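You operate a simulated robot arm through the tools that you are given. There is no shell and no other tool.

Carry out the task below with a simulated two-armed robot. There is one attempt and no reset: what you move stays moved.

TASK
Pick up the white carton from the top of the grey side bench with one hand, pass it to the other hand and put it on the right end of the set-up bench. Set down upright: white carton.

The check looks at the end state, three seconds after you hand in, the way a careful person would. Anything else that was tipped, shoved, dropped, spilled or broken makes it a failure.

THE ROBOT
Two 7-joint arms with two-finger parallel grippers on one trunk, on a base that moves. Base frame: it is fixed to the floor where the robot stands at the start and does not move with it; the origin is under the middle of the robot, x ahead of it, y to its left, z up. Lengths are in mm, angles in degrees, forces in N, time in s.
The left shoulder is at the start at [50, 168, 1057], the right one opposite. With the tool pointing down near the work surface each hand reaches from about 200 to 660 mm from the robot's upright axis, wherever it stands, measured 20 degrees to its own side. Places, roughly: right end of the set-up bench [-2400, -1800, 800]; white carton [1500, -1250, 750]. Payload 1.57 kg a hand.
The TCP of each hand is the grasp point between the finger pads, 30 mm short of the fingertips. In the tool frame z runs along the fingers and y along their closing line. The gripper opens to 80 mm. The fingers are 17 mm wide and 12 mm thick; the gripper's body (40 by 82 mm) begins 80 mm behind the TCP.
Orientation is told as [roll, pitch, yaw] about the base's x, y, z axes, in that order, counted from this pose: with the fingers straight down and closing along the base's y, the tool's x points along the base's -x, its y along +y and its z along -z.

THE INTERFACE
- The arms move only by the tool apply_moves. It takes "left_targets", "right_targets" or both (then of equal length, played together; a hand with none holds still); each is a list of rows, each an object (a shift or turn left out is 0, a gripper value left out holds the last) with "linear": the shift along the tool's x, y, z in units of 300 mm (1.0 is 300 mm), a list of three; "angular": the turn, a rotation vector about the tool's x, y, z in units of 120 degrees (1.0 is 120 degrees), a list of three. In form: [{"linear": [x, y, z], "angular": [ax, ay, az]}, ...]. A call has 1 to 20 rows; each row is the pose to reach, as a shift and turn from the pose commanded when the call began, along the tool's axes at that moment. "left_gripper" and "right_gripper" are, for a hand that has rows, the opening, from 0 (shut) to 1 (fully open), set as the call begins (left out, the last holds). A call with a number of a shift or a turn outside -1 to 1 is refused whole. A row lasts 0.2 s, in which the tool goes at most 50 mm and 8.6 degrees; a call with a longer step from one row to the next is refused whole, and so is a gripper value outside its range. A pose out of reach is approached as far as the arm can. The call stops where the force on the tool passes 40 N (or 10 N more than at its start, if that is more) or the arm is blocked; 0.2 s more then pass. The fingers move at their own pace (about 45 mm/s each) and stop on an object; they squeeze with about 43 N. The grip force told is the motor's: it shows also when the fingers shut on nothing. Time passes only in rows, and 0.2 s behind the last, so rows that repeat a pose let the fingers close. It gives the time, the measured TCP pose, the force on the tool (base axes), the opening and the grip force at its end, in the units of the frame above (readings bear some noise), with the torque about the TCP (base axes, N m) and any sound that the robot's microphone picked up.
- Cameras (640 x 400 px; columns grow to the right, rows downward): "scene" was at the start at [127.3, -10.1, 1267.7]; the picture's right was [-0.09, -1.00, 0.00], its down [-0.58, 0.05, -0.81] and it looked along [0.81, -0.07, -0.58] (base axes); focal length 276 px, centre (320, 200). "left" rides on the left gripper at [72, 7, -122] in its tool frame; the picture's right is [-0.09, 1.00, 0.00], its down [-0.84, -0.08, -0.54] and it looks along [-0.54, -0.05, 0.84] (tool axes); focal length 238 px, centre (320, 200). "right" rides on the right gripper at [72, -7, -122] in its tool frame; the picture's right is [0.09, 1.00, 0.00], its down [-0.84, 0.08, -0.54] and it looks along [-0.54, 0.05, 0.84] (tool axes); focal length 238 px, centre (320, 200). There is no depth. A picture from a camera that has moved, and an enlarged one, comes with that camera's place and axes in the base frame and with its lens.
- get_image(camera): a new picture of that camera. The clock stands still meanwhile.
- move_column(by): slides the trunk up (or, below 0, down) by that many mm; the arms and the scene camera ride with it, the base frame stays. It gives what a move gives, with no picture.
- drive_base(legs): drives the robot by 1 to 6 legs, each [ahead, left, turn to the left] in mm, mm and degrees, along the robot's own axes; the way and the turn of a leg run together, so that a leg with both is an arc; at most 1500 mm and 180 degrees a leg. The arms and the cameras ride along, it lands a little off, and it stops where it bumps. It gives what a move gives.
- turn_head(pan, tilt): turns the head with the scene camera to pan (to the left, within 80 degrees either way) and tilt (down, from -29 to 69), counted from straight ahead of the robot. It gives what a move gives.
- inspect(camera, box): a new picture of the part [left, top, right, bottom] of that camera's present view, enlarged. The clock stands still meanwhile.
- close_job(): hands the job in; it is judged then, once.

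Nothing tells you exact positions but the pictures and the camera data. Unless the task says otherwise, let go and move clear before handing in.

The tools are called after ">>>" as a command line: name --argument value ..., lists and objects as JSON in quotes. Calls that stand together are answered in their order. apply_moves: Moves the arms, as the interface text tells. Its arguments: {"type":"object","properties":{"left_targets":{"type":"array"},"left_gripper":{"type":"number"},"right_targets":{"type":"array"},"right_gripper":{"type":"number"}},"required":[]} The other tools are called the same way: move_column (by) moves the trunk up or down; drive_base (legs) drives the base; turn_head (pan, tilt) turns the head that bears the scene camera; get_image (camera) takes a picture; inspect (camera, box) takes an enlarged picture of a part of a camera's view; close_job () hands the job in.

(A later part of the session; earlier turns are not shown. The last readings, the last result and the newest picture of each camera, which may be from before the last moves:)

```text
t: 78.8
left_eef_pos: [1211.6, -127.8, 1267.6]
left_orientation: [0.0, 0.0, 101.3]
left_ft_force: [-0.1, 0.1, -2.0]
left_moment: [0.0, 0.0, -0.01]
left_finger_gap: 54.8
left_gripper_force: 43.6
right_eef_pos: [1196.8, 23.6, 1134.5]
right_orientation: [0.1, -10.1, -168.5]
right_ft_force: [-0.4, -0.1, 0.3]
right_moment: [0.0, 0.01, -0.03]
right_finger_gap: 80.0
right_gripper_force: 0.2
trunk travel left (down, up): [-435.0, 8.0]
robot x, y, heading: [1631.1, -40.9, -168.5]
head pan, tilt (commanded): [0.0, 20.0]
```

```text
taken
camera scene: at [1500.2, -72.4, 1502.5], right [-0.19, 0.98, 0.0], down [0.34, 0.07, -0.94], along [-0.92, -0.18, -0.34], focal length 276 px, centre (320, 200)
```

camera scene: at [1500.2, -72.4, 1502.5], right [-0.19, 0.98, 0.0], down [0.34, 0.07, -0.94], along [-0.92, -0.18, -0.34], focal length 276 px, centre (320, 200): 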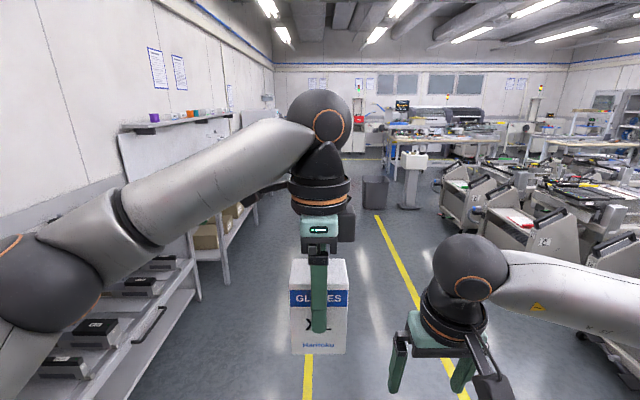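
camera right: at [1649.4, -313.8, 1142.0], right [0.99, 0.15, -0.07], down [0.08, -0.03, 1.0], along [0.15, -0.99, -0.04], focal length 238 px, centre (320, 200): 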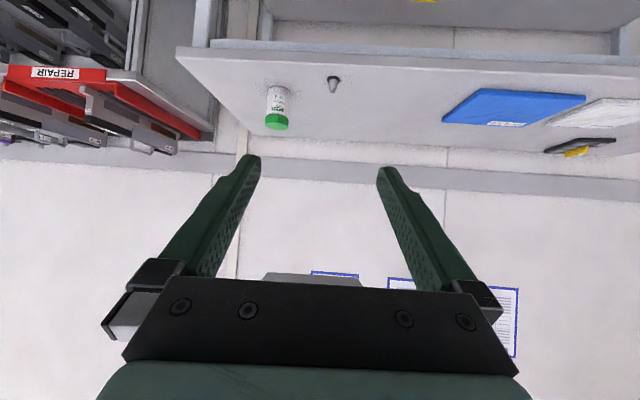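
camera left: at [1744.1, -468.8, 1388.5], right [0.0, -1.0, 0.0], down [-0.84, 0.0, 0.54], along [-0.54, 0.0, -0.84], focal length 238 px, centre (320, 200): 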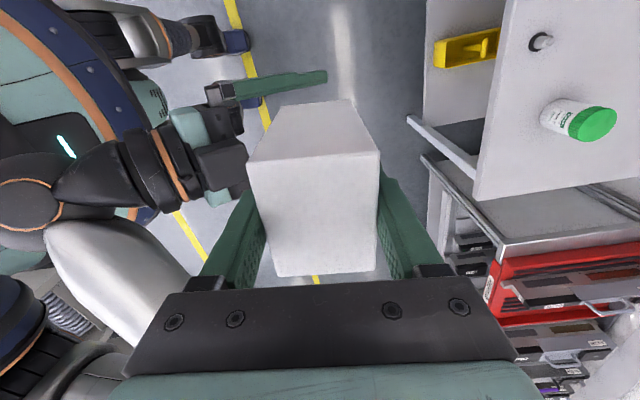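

The aisle ahead is clear. I drive along the wall 3 m and look again.

>>> drive_base --legs '[[1500, 0, 0], [1500, 0, 0]]'

>>> turn_head --pan 40 --tilt 20

>>> get_image --camera "scene"

>>> turn_head --pan 0 --tilt 25

>>> get_image --camera "scene"

```text
t: 93.2
left_eef_pos: [-1717.4, -694.0, 1267.6]
left_orientation: [0.0, 0.0, 100.2]
left_ft_force: [0.6, 0.3, -1.6]
left_moment: [0.02, -0.02, -0.03]
left_finger_gap: 54.5
left_gripper_force: 42.7
right_eef_pos: [-1730.3, -541.0, 1132.9]
right_orientation: [0.1, -10.0, -169.5]
right_ft_force: [-0.4, -0.2, -0.5]
right_moment: [-0.02, 0.01, 0.02]
right_finger_gap: 79.9
right_gripper_force: 0.0
trunk travel left (down, up): [-435.0, 8.0]
robot x, y, heading: [-1298.3, -616.1, -169.9]
head pan, tilt (commanded): [0.0, 20.0]
```

```text
t: 94.2
left_eef_pos: [-1717.8, -694.4, 1266.9]
left_orientation: [-0.1, 0.0, 100.1]
left_ft_force: [0.4, -0.9, -1.4]
left_moment: [0.01, -0.01, 0.02]
left_finger_gap: 54.6
left_gripper_force: 43.0
right_eef_pos: [-1729.4, -541.3, 1133.0]
right_orientation: [0.2, -10.1, -169.6]
right_ft_force: [-0.6, 0.1, 0.0]
right_moment: [-0.02, -0.02, 0.0]
right_finger_gap: 80.0
right_gripper_force: 0.2
trunk travel left (down, up): [-435.0, 8.0]
robot x, y, heading: [-1295.0, -621.3, -169.6]
head pan, tilt (commanded): [40.0, 20.0]
```

```text
taken
camera scene: at [-1396.6, -698.6, 1502.6], right [-0.77, 0.64, 0.0], down [0.22, 0.26, -0.94], along [-0.6, -0.72, -0.34], focal length 276 px, centre (320, 200)
```

scene: 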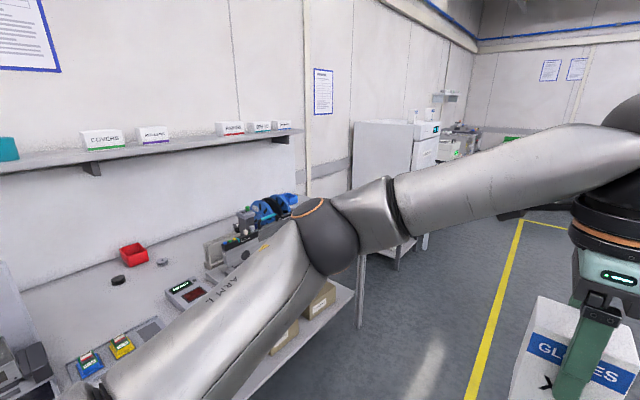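

```text
t: 95.3
left_eef_pos: [-1717.1, -694.6, 1266.9]
left_orientation: [0.0, 0.0, 100.2]
left_ft_force: [-0.4, 0.6, -2.1]
left_moment: [-0.04, 0.02, -0.01]
left_finger_gap: 54.4
left_gripper_force: 43.1
right_eef_pos: [-1730.6, -542.1, 1133.1]
right_orientation: [0.1, -10.1, -169.5]
right_ft_force: [1.2, -0.4, -0.1]
right_moment: [-0.02, 0.03, -0.01]
right_finger_gap: 79.8
right_gripper_force: 0.1
trunk travel left (down, up): [-435.0, 8.0]
robot x, y, heading: [-1301.3, -615.2, -169.9]
head pan, tilt (commanded): [0.0, 25.0]
```

```text
taken
camera scene: at [-1427.6, -643.5, 1494.5], right [-0.18, 0.98, 0.0], down [0.42, 0.07, -0.91], along [-0.89, -0.16, -0.42], focal length 276 px, centre (320, 200)
```

scene: 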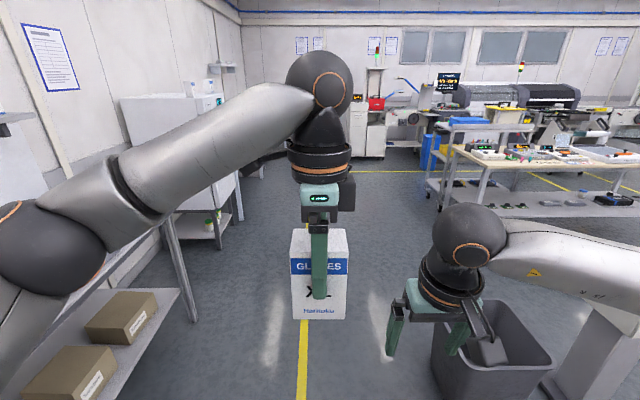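

The bench's right-front leg is near [-2572, -1694]; a tall white cabinet stands just beyond. I drive to a standoff in front of the right end, then turn to face the bench.

>>> drive_base --legs '[[1300, 50, 0], [0, 0, 90.5]]'

>>> turn_head --pan 0 --tilt 30

>>> get_image --camera "scene"

>>> turn_head --pan 25 --tilt 40

>>> get_image --camera "scene"

```text
t: 105.6
left_eef_pos: [-2447.5, -1324.8, 1267.3]
left_orientation: [0.0, 0.0, -167.1]
left_ft_force: [0.1, 0.7, -1.6]
left_moment: [-0.01, 0.0, 0.02]
left_finger_gap: 54.3
left_gripper_force: 43.1
right_eef_pos: [-2599.9, -1344.1, 1133.2]
right_orientation: [0.0, -10.0, -77.0]
right_ft_force: [0.5, -0.6, -0.4]
right_moment: [0.03, -0.01, 0.0]
right_finger_gap: 79.9
right_gripper_force: 0.0
trunk travel left (down, up): [-435.0, 8.0]
robot x, y, heading: [-2543.9, -909.6, -77.3]
head pan, tilt (commanded): [0.0, 25.0]
```

```text
t: 106.3
left_eef_pos: [-2448.3, -1324.6, 1267.5]
left_orientation: [0.0, 0.0, -167.1]
left_ft_force: [-0.5, -0.1, -2.1]
left_moment: [-0.02, -0.04, -0.04]
left_finger_gap: 54.4
left_gripper_force: 42.7
right_eef_pos: [-2600.3, -1345.2, 1132.5]
right_orientation: [0.1, -9.9, -76.9]
right_ft_force: [0.3, 0.3, 1.0]
right_moment: [-0.01, 0.0, -0.04]
right_finger_gap: 80.3
right_gripper_force: 0.0
trunk travel left (down, up): [-435.0, 8.0]
robot x, y, heading: [-2545.9, -906.1, -77.2]
head pan, tilt (commanded): [0.0, 30.0]
```

```text
taken
camera scene: at [-2515.4, -1037.9, 1486.6], right [-0.97, -0.22, 0.0], down [-0.11, 0.49, -0.87], along [0.19, -0.84, -0.5], focal length 276 px, centre (320, 200)
```

scene: 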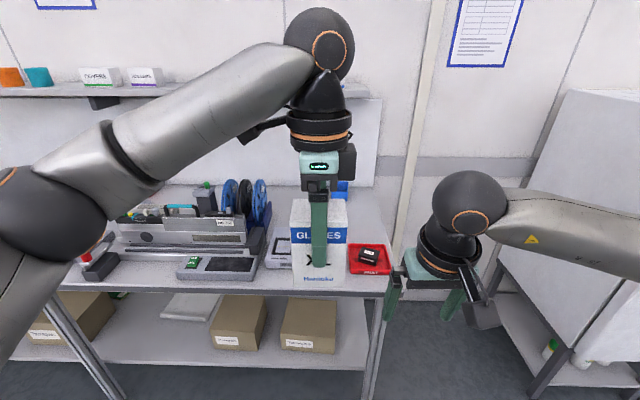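

```text
t: 107.2
left_eef_pos: [-2448.6, -1324.3, 1266.9]
left_orientation: [0.1, 0.1, -167.1]
left_ft_force: [0.5, -0.3, -1.3]
left_moment: [-0.02, -0.01, 0.02]
left_finger_gap: 54.7
left_gripper_force: 42.4
right_eef_pos: [-2600.1, -1344.3, 1132.1]
right_orientation: [0.0, -10.0, -77.0]
right_ft_force: [-0.1, 0.7, 0.3]
right_moment: [0.03, -0.03, 0.0]
right_finger_gap: 80.2
right_gripper_force: 0.0
trunk travel left (down, up): [-435.0, 8.0]
robot x, y, heading: [-2543.1, -908.1, -77.2]
head pan, tilt (commanded): [25.0, 40.0]
```

```text
taken
camera scene: at [-2483.4, -1016.9, 1471.2], right [-0.79, -0.61, 0.0], down [-0.39, 0.51, -0.77], along [0.47, -0.61, -0.64], focal length 276 px, centre (320, 200)
```

scene: 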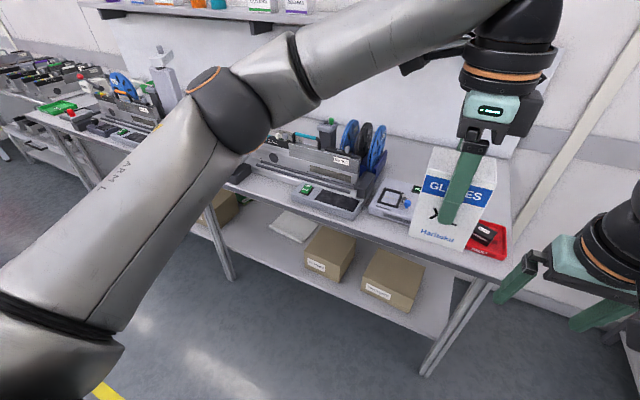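

The right end holds a red tray, a small grey device, and reels at the back; the carton in my hand hides part of it. I check the wrist cameras for a free spot.

>>> get_image --camera "left"

>>> get_image --camera "right"

>>> inspect --camera "scene" --box '[280, 110, 536, 270]'

```text
taken
camera left: at [-2377.0, -1314.9, 1388.4], right [0.13, -0.99, 0.0], down [-0.83, -0.11, 0.54], along [-0.54, -0.07, -0.84], focal length 238 px, centre (320, 200)
```

left: 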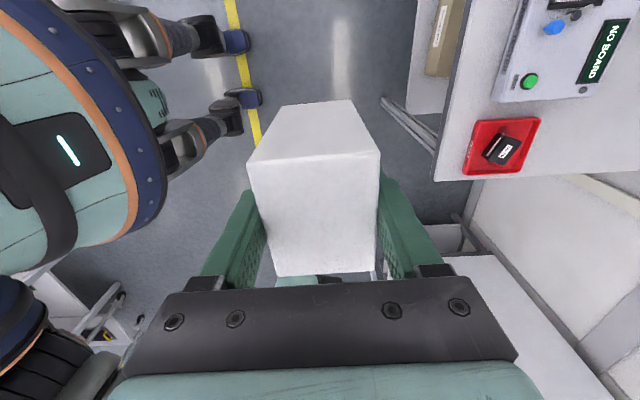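

```text
taken
camera right: at [-2628.2, -1255.3, 1240.3], right [0.95, 0.32, -0.01], down [0.24, -0.69, 0.68], along [0.2, -0.65, -0.73], focal length 238 px, centre (320, 200)
```

right: 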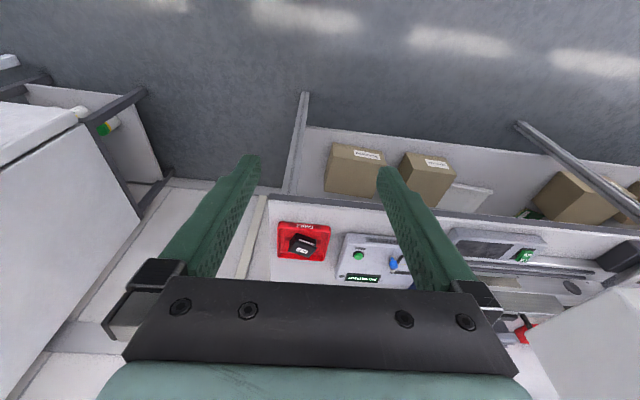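

```text
2.50 times, centred on (408, 190) of scene
camera zoom: at [-2483.4, -1016.9, 1471.2], right [-0.79, -0.61, 0.0], down [-0.39, 0.51, -0.77], along [0.47, -0.61, -0.64], focal length 690 px, centre (100, 225)
```

zoom: 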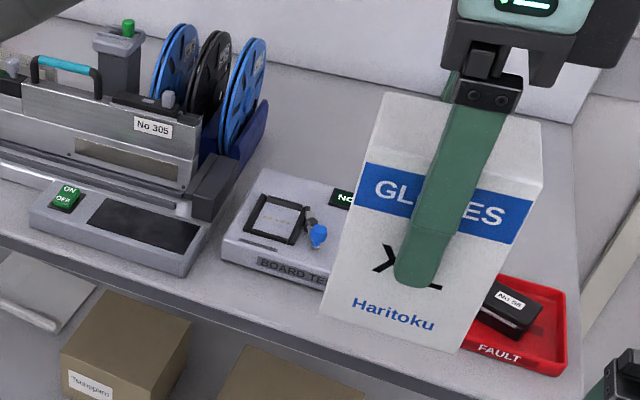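

The free area seems to be behind the red "FAULT" tray and tester, to the right of the reels. I swing the left hand (with the carton) to the left to get an unobstructed look.

>>> apply_moves --left_targets '[{"linear": [0.1, 0, 0]}, {"linear": [0.2, 0, 0]}, {"linear": [0.3, 0, 0]}, {"linear": [0.4, 0, 0]}, {"linear": [0.5, 0, 0]}, {"linear": [0.6, 0, 0]}, {"linear": [0.7, 0, 0]}]'

>>> turn_head --pan -2 --tilt 35

>>> get_image --camera "scene"

>>> inspect --camera "scene" --box '[220, 120, 420, 245]'

```text
t: 108.8
left_eef_pos: [-2242.8, -1278.7, 1267.9]
left_orientation: [-0.1, 0.0, -167.3]
left_ft_force: [-0.5, 0.4, -1.4]
left_moment: [0.03, -0.03, 0.0]
left_finger_gap: 54.5
left_gripper_force: 43.2
right_eef_pos: [-2600.0, -1344.2, 1133.1]
right_orientation: [0.1, -10.0, -76.9]
right_ft_force: [-0.8, -1.0, 0.3]
right_moment: [0.0, -0.01, 0.01]
right_finger_gap: 79.9
right_gripper_force: 0.1
trunk travel left (down, up): [-435.0, 8.0]
robot x, y, heading: [-2548.1, -908.5, -77.1]
head pan, tilt (commanded): [25.0, 40.0]
```

```text
t: 109.7
left_eef_pos: [-2243.8, -1278.9, 1267.9]
left_orientation: [0.0, 0.0, -167.1]
left_ft_force: [0.4, 0.3, -2.1]
left_moment: [0.0, -0.06, 0.02]
left_finger_gap: 54.7
left_gripper_force: 42.8
right_eef_pos: [-2600.8, -1345.4, 1132.7]
right_orientation: [0.1, -9.9, -77.0]
right_ft_force: [0.4, -0.3, 0.2]
right_moment: [-0.02, -0.04, -0.01]
right_finger_gap: 80.0
right_gripper_force: 0.0
trunk travel left (down, up): [-435.0, 8.0]
robot x, y, heading: [-2545.6, -909.5, -77.3]
head pan, tilt (commanded): [-2.0, 35.0]
```

```text
taken
camera scene: at [-2518.7, -1036.2, 1478.7], right [-0.98, -0.19, 0.0], down [-0.11, 0.56, -0.82], along [0.15, -0.8, -0.57], focal length 276 px, centre (320, 200)
```

scene: 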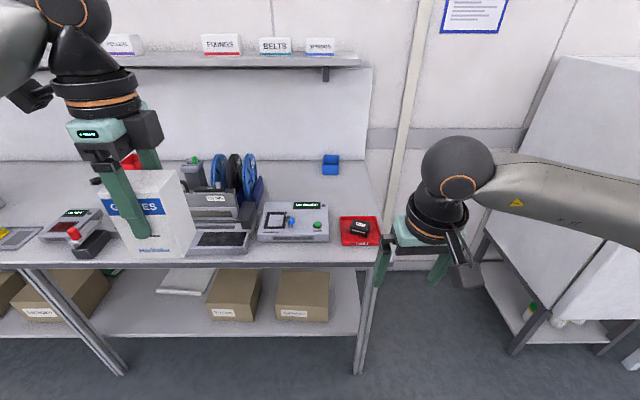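

```text
3.20 times, centred on (320, 182) of scene
camera zoom: at [-2518.7, -1036.2, 1478.7], right [-0.98, -0.19, 0.0], down [-0.11, 0.56, -0.82], along [0.15, -0.8, -0.57], focal length 884 px, centre (320, 256)
```

zoom: 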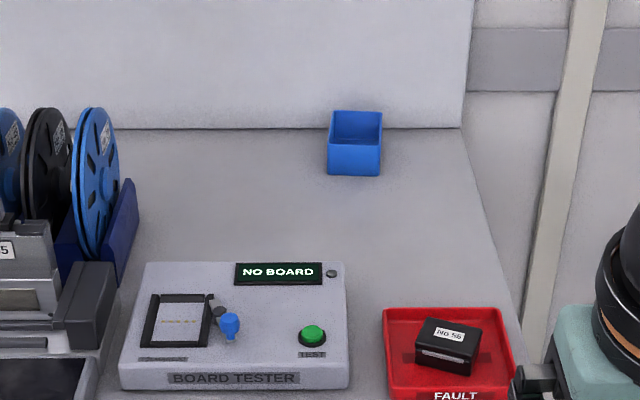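

The free patch is behind the red tray, right of the tester and reels and in front of a small blue box: roughly 200 × 350 mm at the bench's right end. I shift the base right so that patch lies in front of my left arm and square up to the bench.

>>> drive_base --legs '[[0, -310, -2]]'

>>> turn_head --pan 15 --tilt 40

>>> get_image --camera "scene"

>>> get_image --camera "right"

```text
t: 113.0
left_eef_pos: [-2564.8, -1353.7, 1269.3]
left_orientation: [0.0, 0.0, -169.5]
left_ft_force: [-0.4, 1.2, -1.6]
left_moment: [-0.05, 0.01, -0.04]
left_finger_gap: 54.5
left_gripper_force: 43.1
right_eef_pos: [-2923.5, -1406.1, 1132.2]
right_orientation: [0.1, -9.9, -79.1]
right_ft_force: [-0.4, 0.2, 0.6]
right_moment: [0.02, 0.01, -0.01]
right_finger_gap: 80.1
right_gripper_force: 0.0
trunk travel left (down, up): [-435.0, 8.0]
robot x, y, heading: [-2849.1, -972.3, -79.5]
head pan, tilt (commanded): [-2.0, 35.0]
```

```text
t: 113.8
left_eef_pos: [-2565.0, -1354.3, 1268.0]
left_orientation: [0.0, 0.0, -169.4]
left_ft_force: [0.6, 0.0, -1.6]
left_moment: [0.02, 0.0, -0.01]
left_finger_gap: 54.8
left_gripper_force: 43.0
right_eef_pos: [-2923.2, -1405.7, 1131.7]
right_orientation: [0.1, -10.0, -79.2]
right_ft_force: [-0.2, -0.6, -0.6]
right_moment: [0.03, -0.01, -0.01]
right_finger_gap: 79.9
right_gripper_force: 0.1
trunk travel left (down, up): [-435.0, 8.0]
robot x, y, heading: [-2852.8, -974.0, -79.5]
head pan, tilt (commanded): [15.0, 40.0]
```

```text
taken
camera scene: at [-2805.9, -1090.2, 1471.2], right [-0.9, -0.43, 0.0], down [-0.28, 0.58, -0.77], along [0.33, -0.69, -0.64], focal length 276 px, centre (320, 200)
```

scene: 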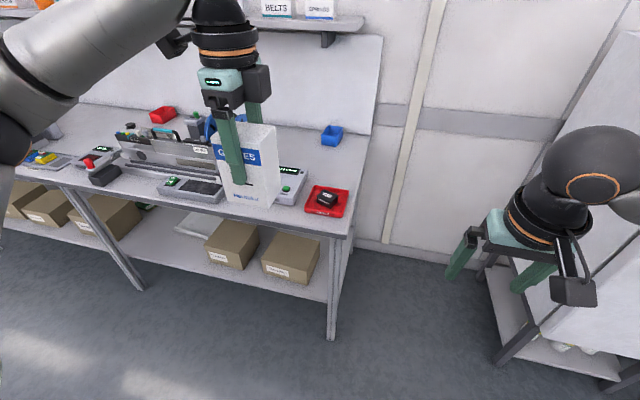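

```text
taken
camera right: at [-2947.4, -1315.2, 1240.4], right [0.96, 0.28, -0.01], down [0.21, -0.7, 0.68], along [0.18, -0.66, -0.73], focal length 238 px, centre (320, 200)
```

right: 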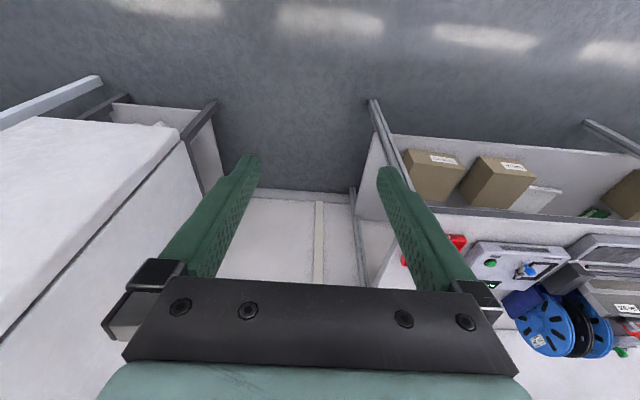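

Now I'm shifted right. I zoom in on the free patch from this second viewpoint to confirm its coordinates.

>>> inspect --camera "scene" --box '[250, 110, 410, 210]'

>>> inspect --camera "scene" --box '[270, 160, 398, 240]'

```text
4.00 times, centred on (330, 160) of scene
camera zoom: at [-2805.9, -1090.2, 1471.2], right [-0.9, -0.43, 0.0], down [-0.28, 0.58, -0.77], along [0.33, -0.69, -0.64], focal length 1104 px, centre (280, 360)
```

zoom: 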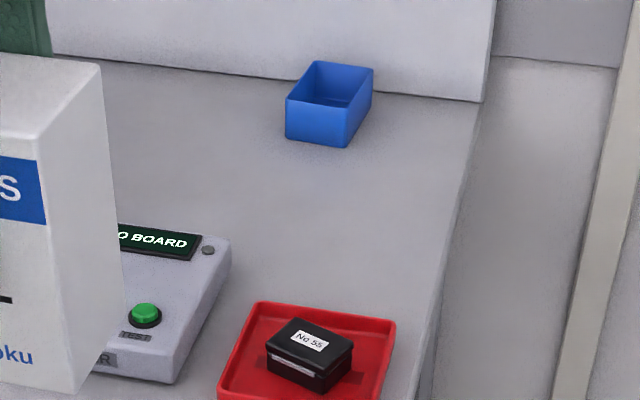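

```text
5.00 times, centred on (334, 200) of scene
camera zoom: at [-2805.9, -1090.2, 1471.2], right [-0.9, -0.43, 0.0], down [-0.28, 0.58, -0.77], along [0.33, -0.69, -0.64], focal length 1381 px, centre (250, 200)
```

zoom: 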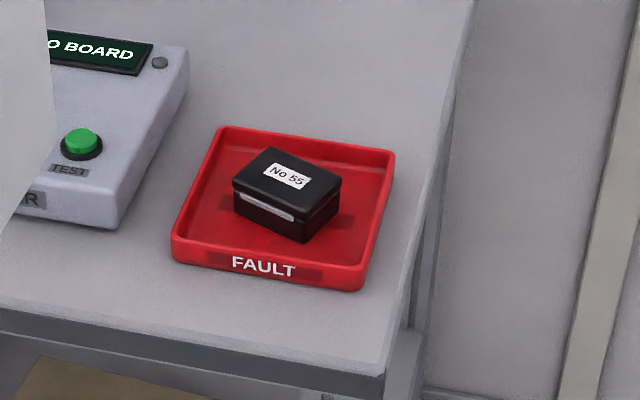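

Comparing both viewpoints, this bench is taller: top at z ≈ 855. Target spot for the carton centre ≈ [-2489, -1870], ~40 mm behind the tray, ~65 mm from tester and from the right edge. I drive 370 mm forward.

>>> drive_base --legs '[[370, 0, 0]]'

>>> turn_head --pan 10 --tilt 50

>>> get_image --camera "scene"

>>> get_image --camera "left"

>>> get_image --camera "right"

```text
t: 116.1
left_eef_pos: [-2491.1, -1699.8, 1268.2]
left_orientation: [0.1, 0.0, -168.7]
left_ft_force: [-1.0, 0.2, -2.1]
left_moment: [0.0, -0.06, 0.0]
left_finger_gap: 54.5
left_gripper_force: 42.8
right_eef_pos: [-2850.7, -1755.7, 1133.3]
right_orientation: [0.1, -10.1, -78.4]
right_ft_force: [0.5, -0.4, -0.1]
right_moment: [0.03, -0.01, -0.02]
right_finger_gap: 80.0
right_gripper_force: 0.0
trunk travel left (down, up): [-435.0, 8.0]
robot x, y, heading: [-2784.2, -1319.6, -78.7]
head pan, tilt (commanded): [15.0, 40.0]
```

```text
t: 116.8
left_eef_pos: [-2492.2, -1699.9, 1268.1]
left_orientation: [0.0, 0.0, -168.7]
left_ft_force: [-0.9, 0.1, -2.0]
left_moment: [0.0, 0.01, -0.01]
left_finger_gap: 54.4
left_gripper_force: 43.0
right_eef_pos: [-2850.6, -1754.9, 1132.8]
right_orientation: [0.2, -9.9, -78.4]
right_ft_force: [0.1, -0.4, 0.1]
right_moment: [0.01, 0.01, 0.03]
right_finger_gap: 79.9
right_gripper_force: 0.0
trunk travel left (down, up): [-435.0, 8.0]
robot x, y, heading: [-2785.8, -1317.3, -78.4]
head pan, tilt (commanded): [10.0, 50.0]
```

```text
taken
camera scene: at [-2746.6, -1434.1, 1457.1], right [-0.93, -0.36, 0.0], down [-0.28, 0.71, -0.64], along [0.23, -0.6, -0.77], focal length 276 px, centre (320, 200)
```

scene: 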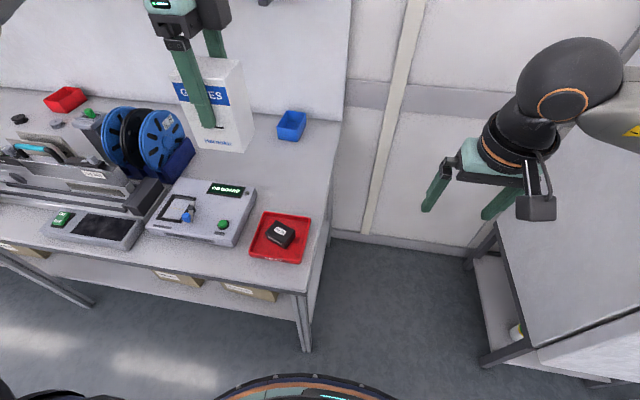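

```text
taken
camera left: at [-2420.9, -1692.2, 1389.2], right [0.1, -0.99, 0.0], down [-0.84, -0.09, 0.54], along [-0.54, -0.06, -0.84], focal length 238 px, centre (320, 200)
```

left: 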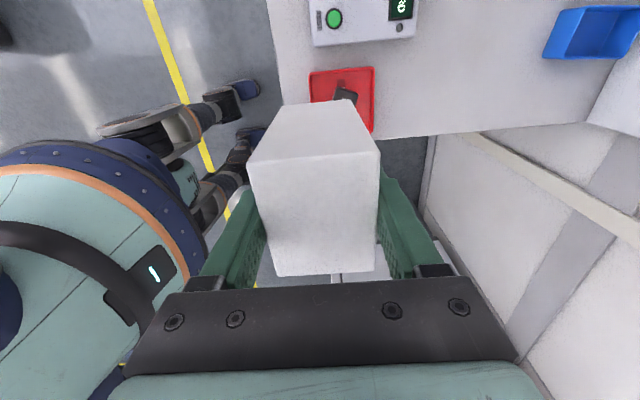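

```text
taken
camera right: at [-2875.6, -1665.3, 1240.5], right [0.96, 0.29, -0.01], down [0.22, -0.7, 0.68], along [0.19, -0.65, -0.73], focal length 238 px, centre (320, 200)
```

right: 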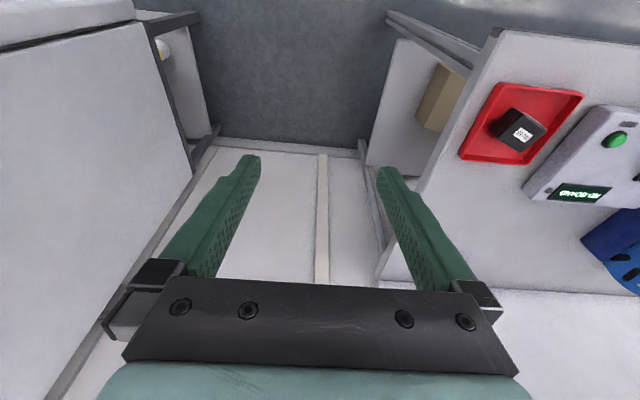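

Everything confirms the target. I move the left hand forward over the free spot, still well above the bench (carton bottom ≈ z 1040).

>>> apply_moves --left_targets '[{"linear": [-0.0147, 0.0796, 0.0714]}, {"linear": [-0.0294, 0.1591, 0.1429]}, {"linear": [-0.0441, 0.2387, 0.2143]}, {"linear": [-0.0589, 0.3183, 0.2857]}, {"linear": [-0.0736, 0.3979, 0.3571]}, {"linear": [-0.0883, 0.4774, 0.4286]}, {"linear": [-0.103, 0.557, 0.5]}]'

>>> turn_head --pan 15 --tilt 45

>>> get_image --camera "scene"

>>> get_image --camera "left"

>>> get_image --camera "right"

```text
t: 118.4
left_eef_pos: [-2492.0, -1872.5, 1115.3]
left_orientation: [-0.1, 0.1, -168.7]
left_ft_force: [-0.6, -0.4, -2.2]
left_moment: [0.01, 0.0, 0.01]
left_finger_gap: 54.5
left_gripper_force: 43.0
right_eef_pos: [-2850.3, -1756.7, 1132.9]
right_orientation: [0.1, -9.9, -78.4]
right_ft_force: [-0.1, 0.3, 1.0]
right_moment: [0.03, 0.0, 0.02]
right_finger_gap: 79.8
right_gripper_force: 0.1
trunk travel left (down, up): [-435.0, 8.0]
robot x, y, heading: [-2783.6, -1320.3, -78.8]
head pan, tilt (commanded): [10.0, 50.0]
```

```text
t: 119.1
left_eef_pos: [-2490.1, -1872.8, 1115.8]
left_orientation: [0.1, 0.0, -168.7]
left_ft_force: [-0.1, 0.5, -2.8]
left_moment: [-0.01, -0.02, 0.01]
left_finger_gap: 54.7
left_gripper_force: 42.9
right_eef_pos: [-2850.5, -1755.1, 1132.7]
right_orientation: [0.1, -10.0, -78.4]
right_ft_force: [-1.2, 0.2, -0.9]
right_moment: [0.01, 0.03, 0.02]
right_finger_gap: 79.9
right_gripper_force: 0.1
trunk travel left (down, up): [-435.0, 8.0]
robot x, y, heading: [-2783.0, -1321.3, -79.1]
head pan, tilt (commanded): [15.0, 45.0]
```

```text
taken
camera scene: at [-2738.5, -1435.5, 1463.9], right [-0.9, -0.44, 0.0], down [-0.31, 0.63, -0.71], along [0.31, -0.63, -0.71], focal length 276 px, centre (320, 200)
```

scene: 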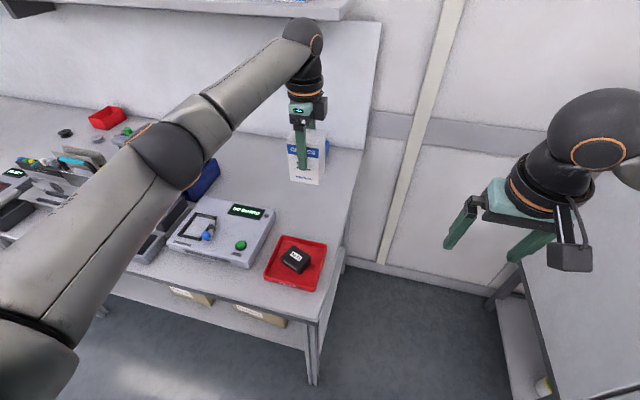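

```text
taken
camera left: at [-2418.9, -1863.6, 1237.0], right [0.1, -0.99, 0.0], down [-0.84, -0.09, 0.54], along [-0.54, -0.06, -0.84], focal length 238 px, centre (320, 200)
```

left: 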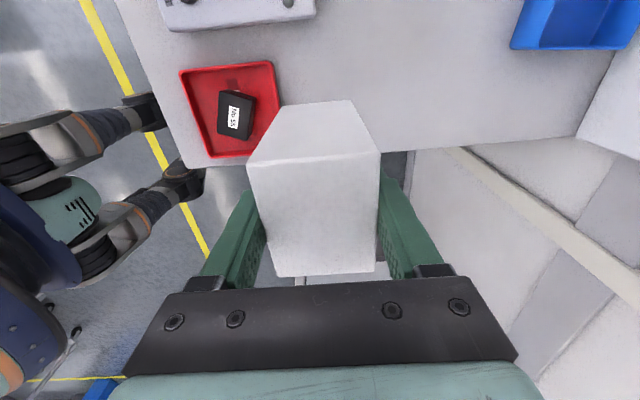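

```text
taken
camera right: at [-2875.5, -1665.5, 1240.4], right [0.96, 0.29, -0.01], down [0.22, -0.7, 0.68], along [0.19, -0.65, -0.73], focal length 238 px, centre (320, 200)
```

right: 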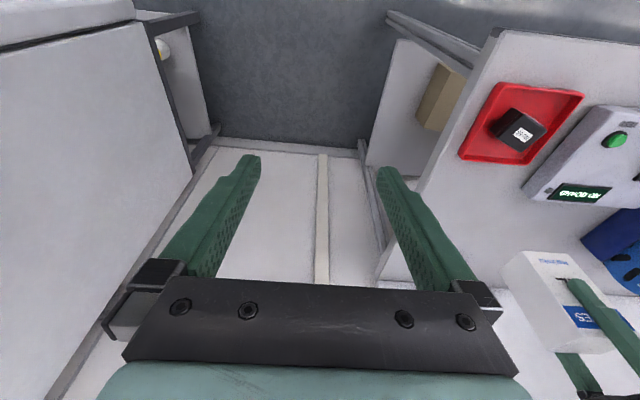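

The carton is above the free spot. I lower to about 45 mm above the bench and check the gap.

>>> apply_moves --left_targets '[{"linear": [0, 0, 0.1167]}, {"linear": [0, 0, 0.2333]}, {"linear": [0, 0, 0.35]}, {"linear": [0, 0, 0.4667]}]'

>>> get_image --camera "scene"

>>> inspect --camera "scene" --box '[240, 130, 400, 230]'

>>> get_image --camera "right"

>>> get_image --camera "left"

```text
t: 120.1
left_eef_pos: [-2489.0, -1872.6, 979.7]
left_orientation: [0.1, 0.0, -168.7]
left_ft_force: [-0.7, 0.0, -2.2]
left_moment: [0.0, -0.02, 0.02]
left_finger_gap: 54.7
left_gripper_force: 42.6
right_eef_pos: [-2849.6, -1754.3, 1132.9]
right_orientation: [0.2, -10.0, -78.4]
right_ft_force: [0.6, 0.6, 0.4]
right_moment: [0.0, 0.02, -0.01]
right_finger_gap: 79.9
right_gripper_force: 0.1
trunk travel left (down, up): [-435.0, 8.0]
robot x, y, heading: [-2785.9, -1325.0, -78.8]
head pan, tilt (commanded): [15.0, 45.0]
```

```text
taken
camera scene: at [-2738.5, -1435.7, 1463.9], right [-0.9, -0.44, 0.0], down [-0.31, 0.63, -0.71], along [0.31, -0.63, -0.71], focal length 276 px, centre (320, 200)
```

scene: 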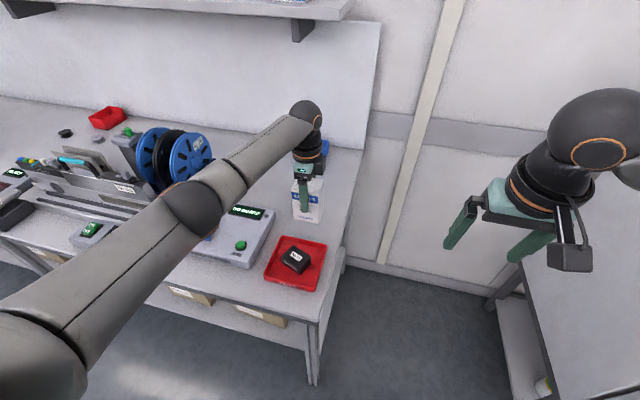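

```text
4.00 times, centred on (320, 180) of scene
camera zoom: at [-2738.5, -1435.7, 1463.9], right [-0.9, -0.44, 0.0], down [-0.31, 0.63, -0.71], along [0.31, -0.63, -0.71], focal length 1104 px, centre (320, 280)
```

zoom: 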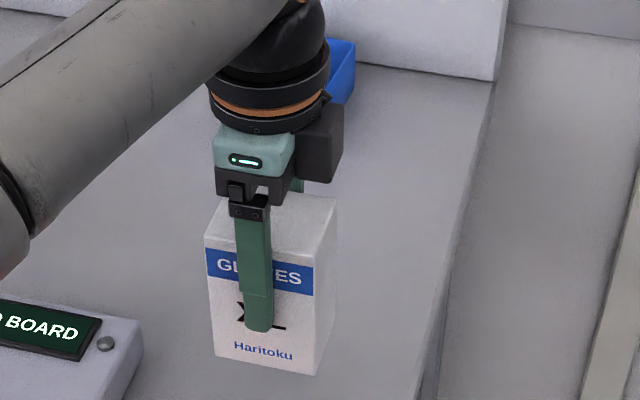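

```text
taken
camera right: at [-2875.5, -1665.7, 1240.3], right [0.96, 0.29, -0.01], down [0.22, -0.7, 0.68], along [0.19, -0.65, -0.73], focal length 238 px, centre (320, 200)
```

right: 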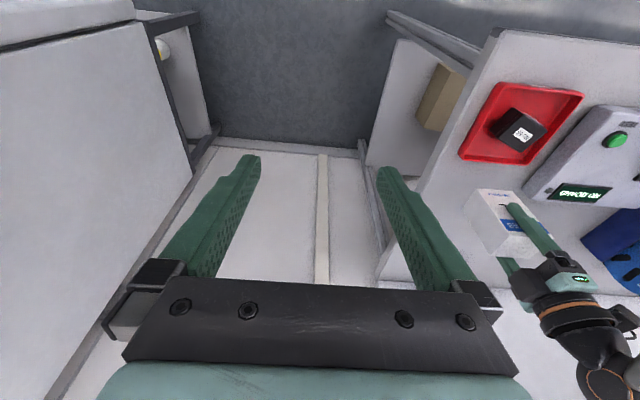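

```text
taken
camera left: at [-2417.5, -1864.2, 1100.2], right [0.1, -0.99, 0.0], down [-0.84, -0.09, 0.54], along [-0.54, -0.06, -0.84], focal length 238 px, centre (320, 200)
```

left: 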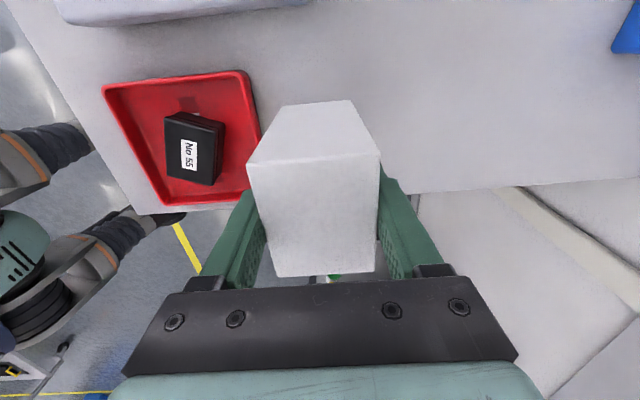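

Alignment is good; gap to tray about 30–40 mm. I go 12 mm further back for extra margin and lower another 30 mm.

>>> apply_moves --left_targets '[{"linear": [0, 0.02, 0.0333]}, {"linear": [0, 0.04, 0.0667]}, {"linear": [0, 0.04, 0.1]}]'

>>> inspect --camera "scene" --box '[260, 160, 360, 222]'

>>> inspect --camera "right" --box '[400, 120, 600, 245]'

```text
t: 120.9
left_eef_pos: [-2487.6, -1883.4, 948.7]
left_orientation: [0.0, 0.0, -168.8]
left_ft_force: [0.4, -0.1, -2.0]
left_moment: [0.0, -0.03, 0.01]
left_finger_gap: 54.7
left_gripper_force: 43.3
right_eef_pos: [-2849.8, -1755.8, 1133.1]
right_orientation: [0.1, -10.1, -78.4]
right_ft_force: [-0.1, 0.5, 0.3]
right_moment: [0.01, -0.01, 0.02]
right_finger_gap: 80.3
right_gripper_force: 0.1
trunk travel left (down, up): [-435.0, 8.0]
robot x, y, heading: [-2782.1, -1318.1, -78.9]
head pan, tilt (commanded): [15.0, 45.0]
```

```text
6.40 times, centred on (310, 191) of scene
camera zoom: at [-2738.4, -1435.6, 1463.9], right [-0.9, -0.44, 0.0], down [-0.31, 0.63, -0.71], along [0.31, -0.63, -0.71], focal length 1767 px, centre (384, 258)
```

zoom: 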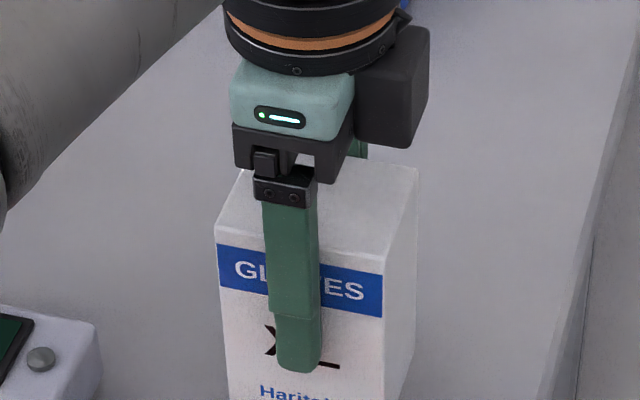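

```text
3.20 times, centred on (500, 182) of right
camera zoom: at [-2875.5, -1665.6, 1240.4], right [0.96, 0.29, -0.01], down [0.22, -0.7, 0.68], along [0.19, -0.65, -0.73], focal length 763 px, centre (-256, 256)
```

zoom: 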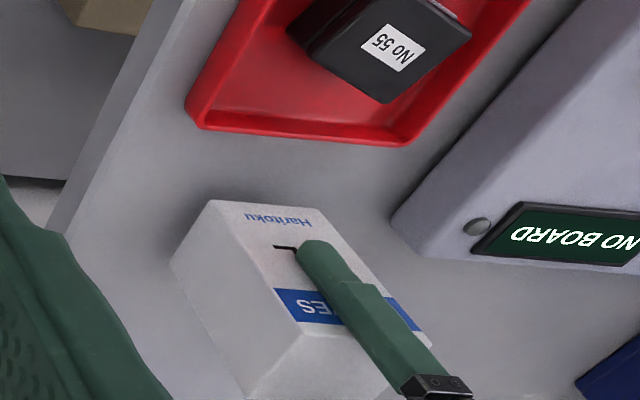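

The right camera shows the carton clear of tray, tester and edge, still a little above the surface. I lower in small steps watching the force.

>>> apply_moves --left_targets '[{"linear": [0, 0, 0.01]}, {"linear": [0, 0, 0.02]}, {"linear": [0, 0, 0.03]}]'

>>> inspect --camera "right" --box '[440, 160, 540, 222]'

```text
t: 121.7
left_eef_pos: [-2486.3, -1881.5, 938.8]
left_orientation: [-0.2, 0.1, -168.7]
left_ft_force: [0.3, -0.2, -1.8]
left_moment: [0.01, 0.01, 0.02]
left_finger_gap: 54.5
left_gripper_force: 43.2
right_eef_pos: [-2849.5, -1755.5, 1132.4]
right_orientation: [0.1, -10.0, -78.4]
right_ft_force: [-0.5, -0.8, -0.5]
right_moment: [0.02, 0.0, 0.01]
right_finger_gap: 80.0
right_gripper_force: 0.0
trunk travel left (down, up): [-435.0, 8.0]
robot x, y, heading: [-2783.5, -1321.1, -78.8]
head pan, tilt (commanded): [15.0, 45.0]
```

```text
6.40 times, centred on (490, 191) of right
camera zoom: at [-2875.6, -1665.6, 1240.4], right [0.96, 0.29, -0.01], down [0.22, -0.7, 0.68], along [0.19, -0.65, -0.73], focal length 1525 px, centre (-768, 258)
```

zoom: 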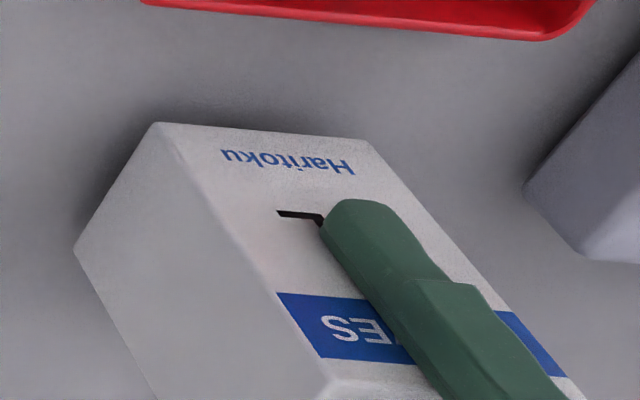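

>>> apply_moves --left_targets '[{"linear": [0, 0, 0.0067]}, {"linear": [0, 0, 0.0133]}]'

>>> apply_moves --left_targets '[{"linear": [0, 0, 0.0033]}, {"linear": [0, 0, 0.0067]}]'

>>> inspect --camera "right" --box '[440, 160, 540, 222]'

```text
t: 122.3
left_eef_pos: [-2486.7, -1880.8, 934.1]
left_orientation: [0.1, 0.0, -168.7]
left_ft_force: [-0.8, 0.5, -2.9]
left_moment: [0.01, 0.01, -0.01]
left_finger_gap: 54.7
left_gripper_force: 43.2
right_eef_pos: [-2850.5, -1755.6, 1132.3]
right_orientation: [0.2, -10.0, -78.3]
right_ft_force: [-1.3, 0.5, 0.3]
right_moment: [0.01, 0.02, 0.0]
right_finger_gap: 80.2
right_gripper_force: 0.2
trunk travel left (down, up): [-435.0, 8.0]
robot x, y, heading: [-2784.1, -1325.8, -78.9]
head pan, tilt (commanded): [15.0, 45.0]
```

```text
t: 122.9
left_eef_pos: [-2486.8, -1882.3, 933.0]
left_orientation: [0.0, 0.1, -168.7]
left_ft_force: [-0.1, 0.8, -2.3]
left_moment: [-0.02, 0.0, 0.04]
left_finger_gap: 54.5
left_gripper_force: 42.9
right_eef_pos: [-2850.7, -1755.6, 1134.2]
right_orientation: [0.2, -10.0, -78.4]
right_ft_force: [0.0, 1.1, -0.6]
right_moment: [-0.02, 0.02, -0.01]
right_finger_gap: 79.8
right_gripper_force: 0.0
trunk travel left (down, up): [-435.0, 8.0]
robot x, y, heading: [-2784.4, -1321.9, -78.9]
head pan, tilt (commanded): [15.0, 45.0]
```

```text
6.40 times, centred on (490, 191) of right
camera zoom: at [-2875.6, -1665.5, 1240.4], right [0.96, 0.29, -0.01], down [0.22, -0.7, 0.68], along [0.19, -0.65, -0.73], focal length 1525 px, centre (-768, 258)
```

zoom: 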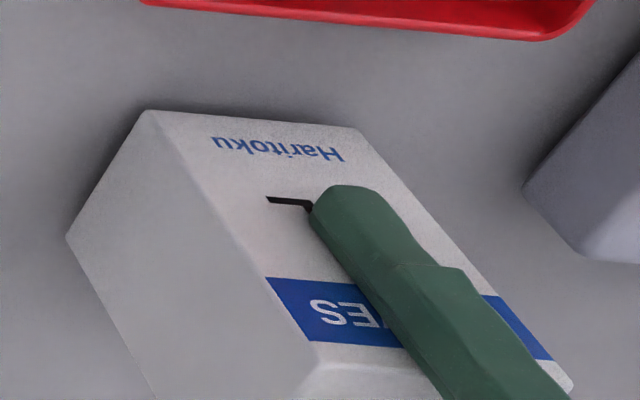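

>>> apply_moves --left_targets '[{"linear": [0, 0, 0.005]}, {"linear": [0, 0, 0.01]}]'

>>> inspect --camera "right" --box '[440, 160, 540, 222]'

```text
t: 123.5
left_eef_pos: [-2486.6, -1883.9, 930.9]
left_orientation: [0.0, 0.1, -168.7]
left_ft_force: [-1.0, -0.6, -2.7]
left_moment: [0.02, -0.01, 0.04]
left_finger_gap: 54.6
left_gripper_force: 43.2
right_eef_pos: [-2849.8, -1755.1, 1132.4]
right_orientation: [0.1, -10.0, -78.4]
right_ft_force: [0.9, 0.4, 0.3]
right_moment: [0.01, -0.04, 0.03]
right_finger_gap: 79.8
right_gripper_force: 0.1
trunk travel left (down, up): [-435.0, 8.0]
robot x, y, heading: [-2783.4, -1320.6, -78.8]
head pan, tilt (commanded): [15.0, 45.0]
```

```text
6.40 times, centred on (490, 191) of right
camera zoom: at [-2875.6, -1665.5, 1240.4], right [0.96, 0.29, -0.01], down [0.22, -0.7, 0.68], along [0.19, -0.65, -0.73], focal length 1525 px, centre (-768, 258)
```

zoom: 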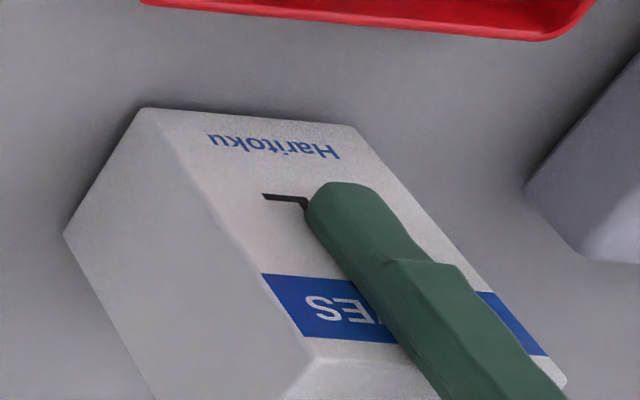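

>>> apply_moves --left_targets '[{"linear": [0, 0, 0.005]}, {"linear": [0, 0, 0.01]}]'

>>> apply_moves --left_targets '[{"linear": [0, 0, 0.005]}]'

>>> inspect --camera "right" --box '[440, 160, 540, 222]'

```text
t: 124.1
left_eef_pos: [-2488.3, -1881.9, 926.7]
left_orientation: [-0.1, 0.1, -168.7]
left_ft_force: [-0.6, 0.3, -1.4]
left_moment: [0.03, 0.02, 0.0]
left_finger_gap: 54.6
left_gripper_force: 43.0
right_eef_pos: [-2850.2, -1754.6, 1133.1]
right_orientation: [0.1, -9.9, -78.4]
right_ft_force: [0.1, -0.4, -0.7]
right_moment: [0.02, 0.01, 0.01]
right_finger_gap: 79.8
right_gripper_force: 0.1
trunk travel left (down, up): [-435.0, 8.0]
robot x, y, heading: [-2784.7, -1320.8, -78.7]
head pan, tilt (commanded): [15.0, 45.0]
```

```text
t: 124.5
left_eef_pos: [-2486.0, -1882.1, 925.2]
left_orientation: [0.0, 0.0, -168.6]
left_ft_force: [0.0, 0.4, -1.9]
left_moment: [0.02, 0.01, -0.01]
left_finger_gap: 54.4
left_gripper_force: 42.9
right_eef_pos: [-2848.6, -1755.8, 1133.2]
right_orientation: [0.0, -10.0, -78.5]
right_ft_force: [0.4, 0.5, 0.4]
right_moment: [-0.02, 0.0, 0.0]
right_finger_gap: 79.8
right_gripper_force: 0.1
trunk travel left (down, up): [-435.0, 8.0]
robot x, y, heading: [-2784.0, -1319.0, -78.6]
head pan, tilt (commanded): [15.0, 45.0]
```

```text
6.40 times, centred on (490, 191) of right
camera zoom: at [-2875.6, -1665.6, 1240.4], right [0.96, 0.29, -0.01], down [0.22, -0.7, 0.68], along [0.19, -0.65, -0.73], focal length 1525 px, centre (-768, 258)
```

zoom: 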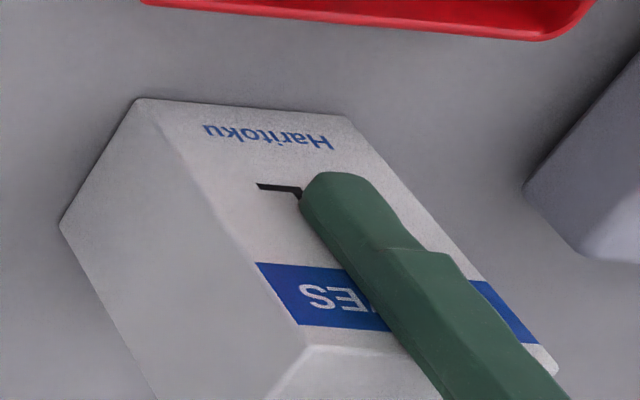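

>>> apply_moves --left_targets '[{"linear": [0, 0, 0.005]}]'

>>> apply_moves --left_targets '[{"linear": [0, 0, 0.005]}]'

>>> inspect --camera "right" --box '[440, 160, 540, 222]'

```text
t: 124.9
left_eef_pos: [-2487.4, -1882.2, 924.9]
left_orientation: [0.2, 0.0, -168.7]
left_ft_force: [1.0, 0.9, 3.7]
left_moment: [0.15, 0.22, -0.02]
left_finger_gap: 54.4
left_gripper_force: 42.9
right_eef_pos: [-2849.4, -1754.7, 1132.6]
right_orientation: [0.2, -10.0, -78.6]
right_ft_force: [-0.2, -0.8, -0.4]
right_moment: [0.01, 0.0, 0.03]
right_finger_gap: 80.0
right_gripper_force: 0.0
trunk travel left (down, up): [-435.0, 8.0]
robot x, y, heading: [-2779.4, -1319.8, -78.7]
head pan, tilt (commanded): [15.0, 45.0]
```

```text
t: 125.3
left_eef_pos: [-2486.6, -1881.4, 926.6]
left_orientation: [0.2, 0.0, -168.8]
left_ft_force: [1.4, 1.6, 11.3]
left_moment: [0.38, 0.31, -0.08]
left_finger_gap: 54.8
left_gripper_force: 42.6
right_eef_pos: [-2850.5, -1753.9, 1134.0]
right_orientation: [0.2, -10.1, -78.4]
right_ft_force: [-0.9, 0.0, 0.2]
right_moment: [-0.01, 0.01, -0.02]
right_finger_gap: 79.9
right_gripper_force: 0.0
trunk travel left (down, up): [-435.0, 8.0]
robot x, y, heading: [-2781.4, -1323.3, -78.6]
head pan, tilt (commanded): [15.0, 45.0]
```

```text
6.40 times, centred on (490, 191) of right
camera zoom: at [-2875.9, -1664.3, 1241.0], right [0.96, 0.29, -0.01], down [0.22, -0.7, 0.68], along [0.19, -0.65, -0.73], focal length 1525 px, centre (-768, 258)
```

zoom: 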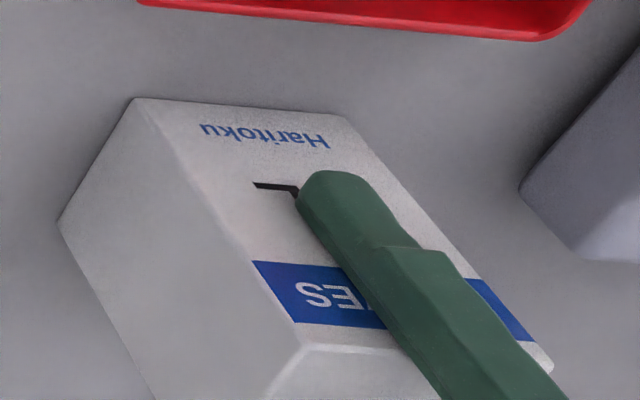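

Contact with the bench at TCP z ≈ 925 (bench ≈ 850). I ease off a millimetre, then open the left gripper.

>>> apply_moves --left_targets '[{"linear": [0, 0, -0.004]}]'

>>> apply_moves --left_targets '[{"linear": [0, 0, 0]}, {"linear": [0, 0, 0]}, {"linear": [0, 0, 0]}, {"linear": [0, 0, 0]}]' --left_gripper 1

>>> inspect --camera "right" --box '[400, 140, 560, 240]'

>>> get_image --camera "left"

```text
t: 125.7
left_eef_pos: [-2486.8, -1882.6, 925.8]
left_orientation: [0.0, 0.1, -168.8]
left_ft_force: [3.2, 1.3, 13.1]
left_moment: [0.48, 0.4, -0.13]
left_finger_gap: 54.7
left_gripper_force: 43.0
right_eef_pos: [-2851.6, -1754.0, 1133.8]
right_orientation: [0.1, -10.2, -78.5]
right_ft_force: [-0.1, 0.6, -0.5]
right_moment: [0.01, 0.01, 0.02]
right_finger_gap: 79.9
right_gripper_force: 0.0
trunk travel left (down, up): [-435.0, 8.0]
robot x, y, heading: [-2784.4, -1319.8, -78.6]
head pan, tilt (commanded): [15.0, 45.0]
```

```text
t: 126.7
left_eef_pos: [-2487.0, -1883.5, 924.1]
left_orientation: [0.0, -0.1, -168.7]
left_ft_force: [-0.9, 0.7, 0.3]
left_moment: [0.02, -0.01, -0.03]
left_finger_gap: 80.1
left_gripper_force: 0.0
right_eef_pos: [-2850.4, -1754.5, 1132.8]
right_orientation: [0.1, -10.0, -78.3]
right_ft_force: [0.6, 0.0, 0.6]
right_moment: [-0.01, 0.0, 0.0]
right_finger_gap: 79.9
right_gripper_force: 0.0
trunk travel left (down, up): [-435.0, 8.0]
robot x, y, heading: [-2780.5, -1319.9, -78.8]
head pan, tilt (commanded): [15.0, 45.0]
```

```text
4.00 times, centred on (480, 190) of right
camera zoom: at [-2875.7, -1665.4, 1240.4], right [0.96, 0.29, -0.01], down [0.22, -0.7, 0.68], along [0.19, -0.65, -0.73], focal length 953 px, centre (-320, 240)
```

zoom: 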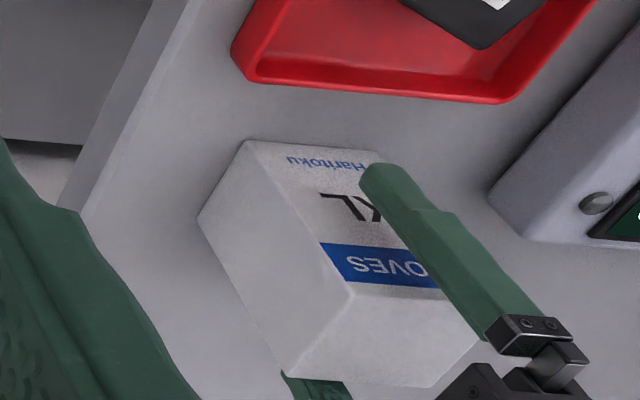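

```text
taken
camera left: at [-2415.7, -1874.6, 1045.1], right [0.1, -0.99, 0.0], down [-0.84, -0.09, 0.54], along [-0.54, -0.06, -0.84], focal length 238 px, centre (320, 200)
```

left: 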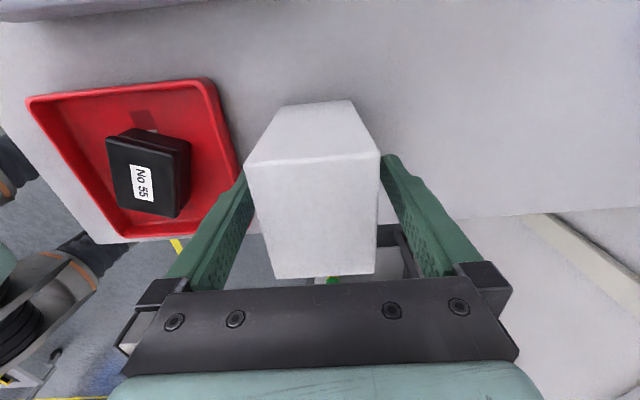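

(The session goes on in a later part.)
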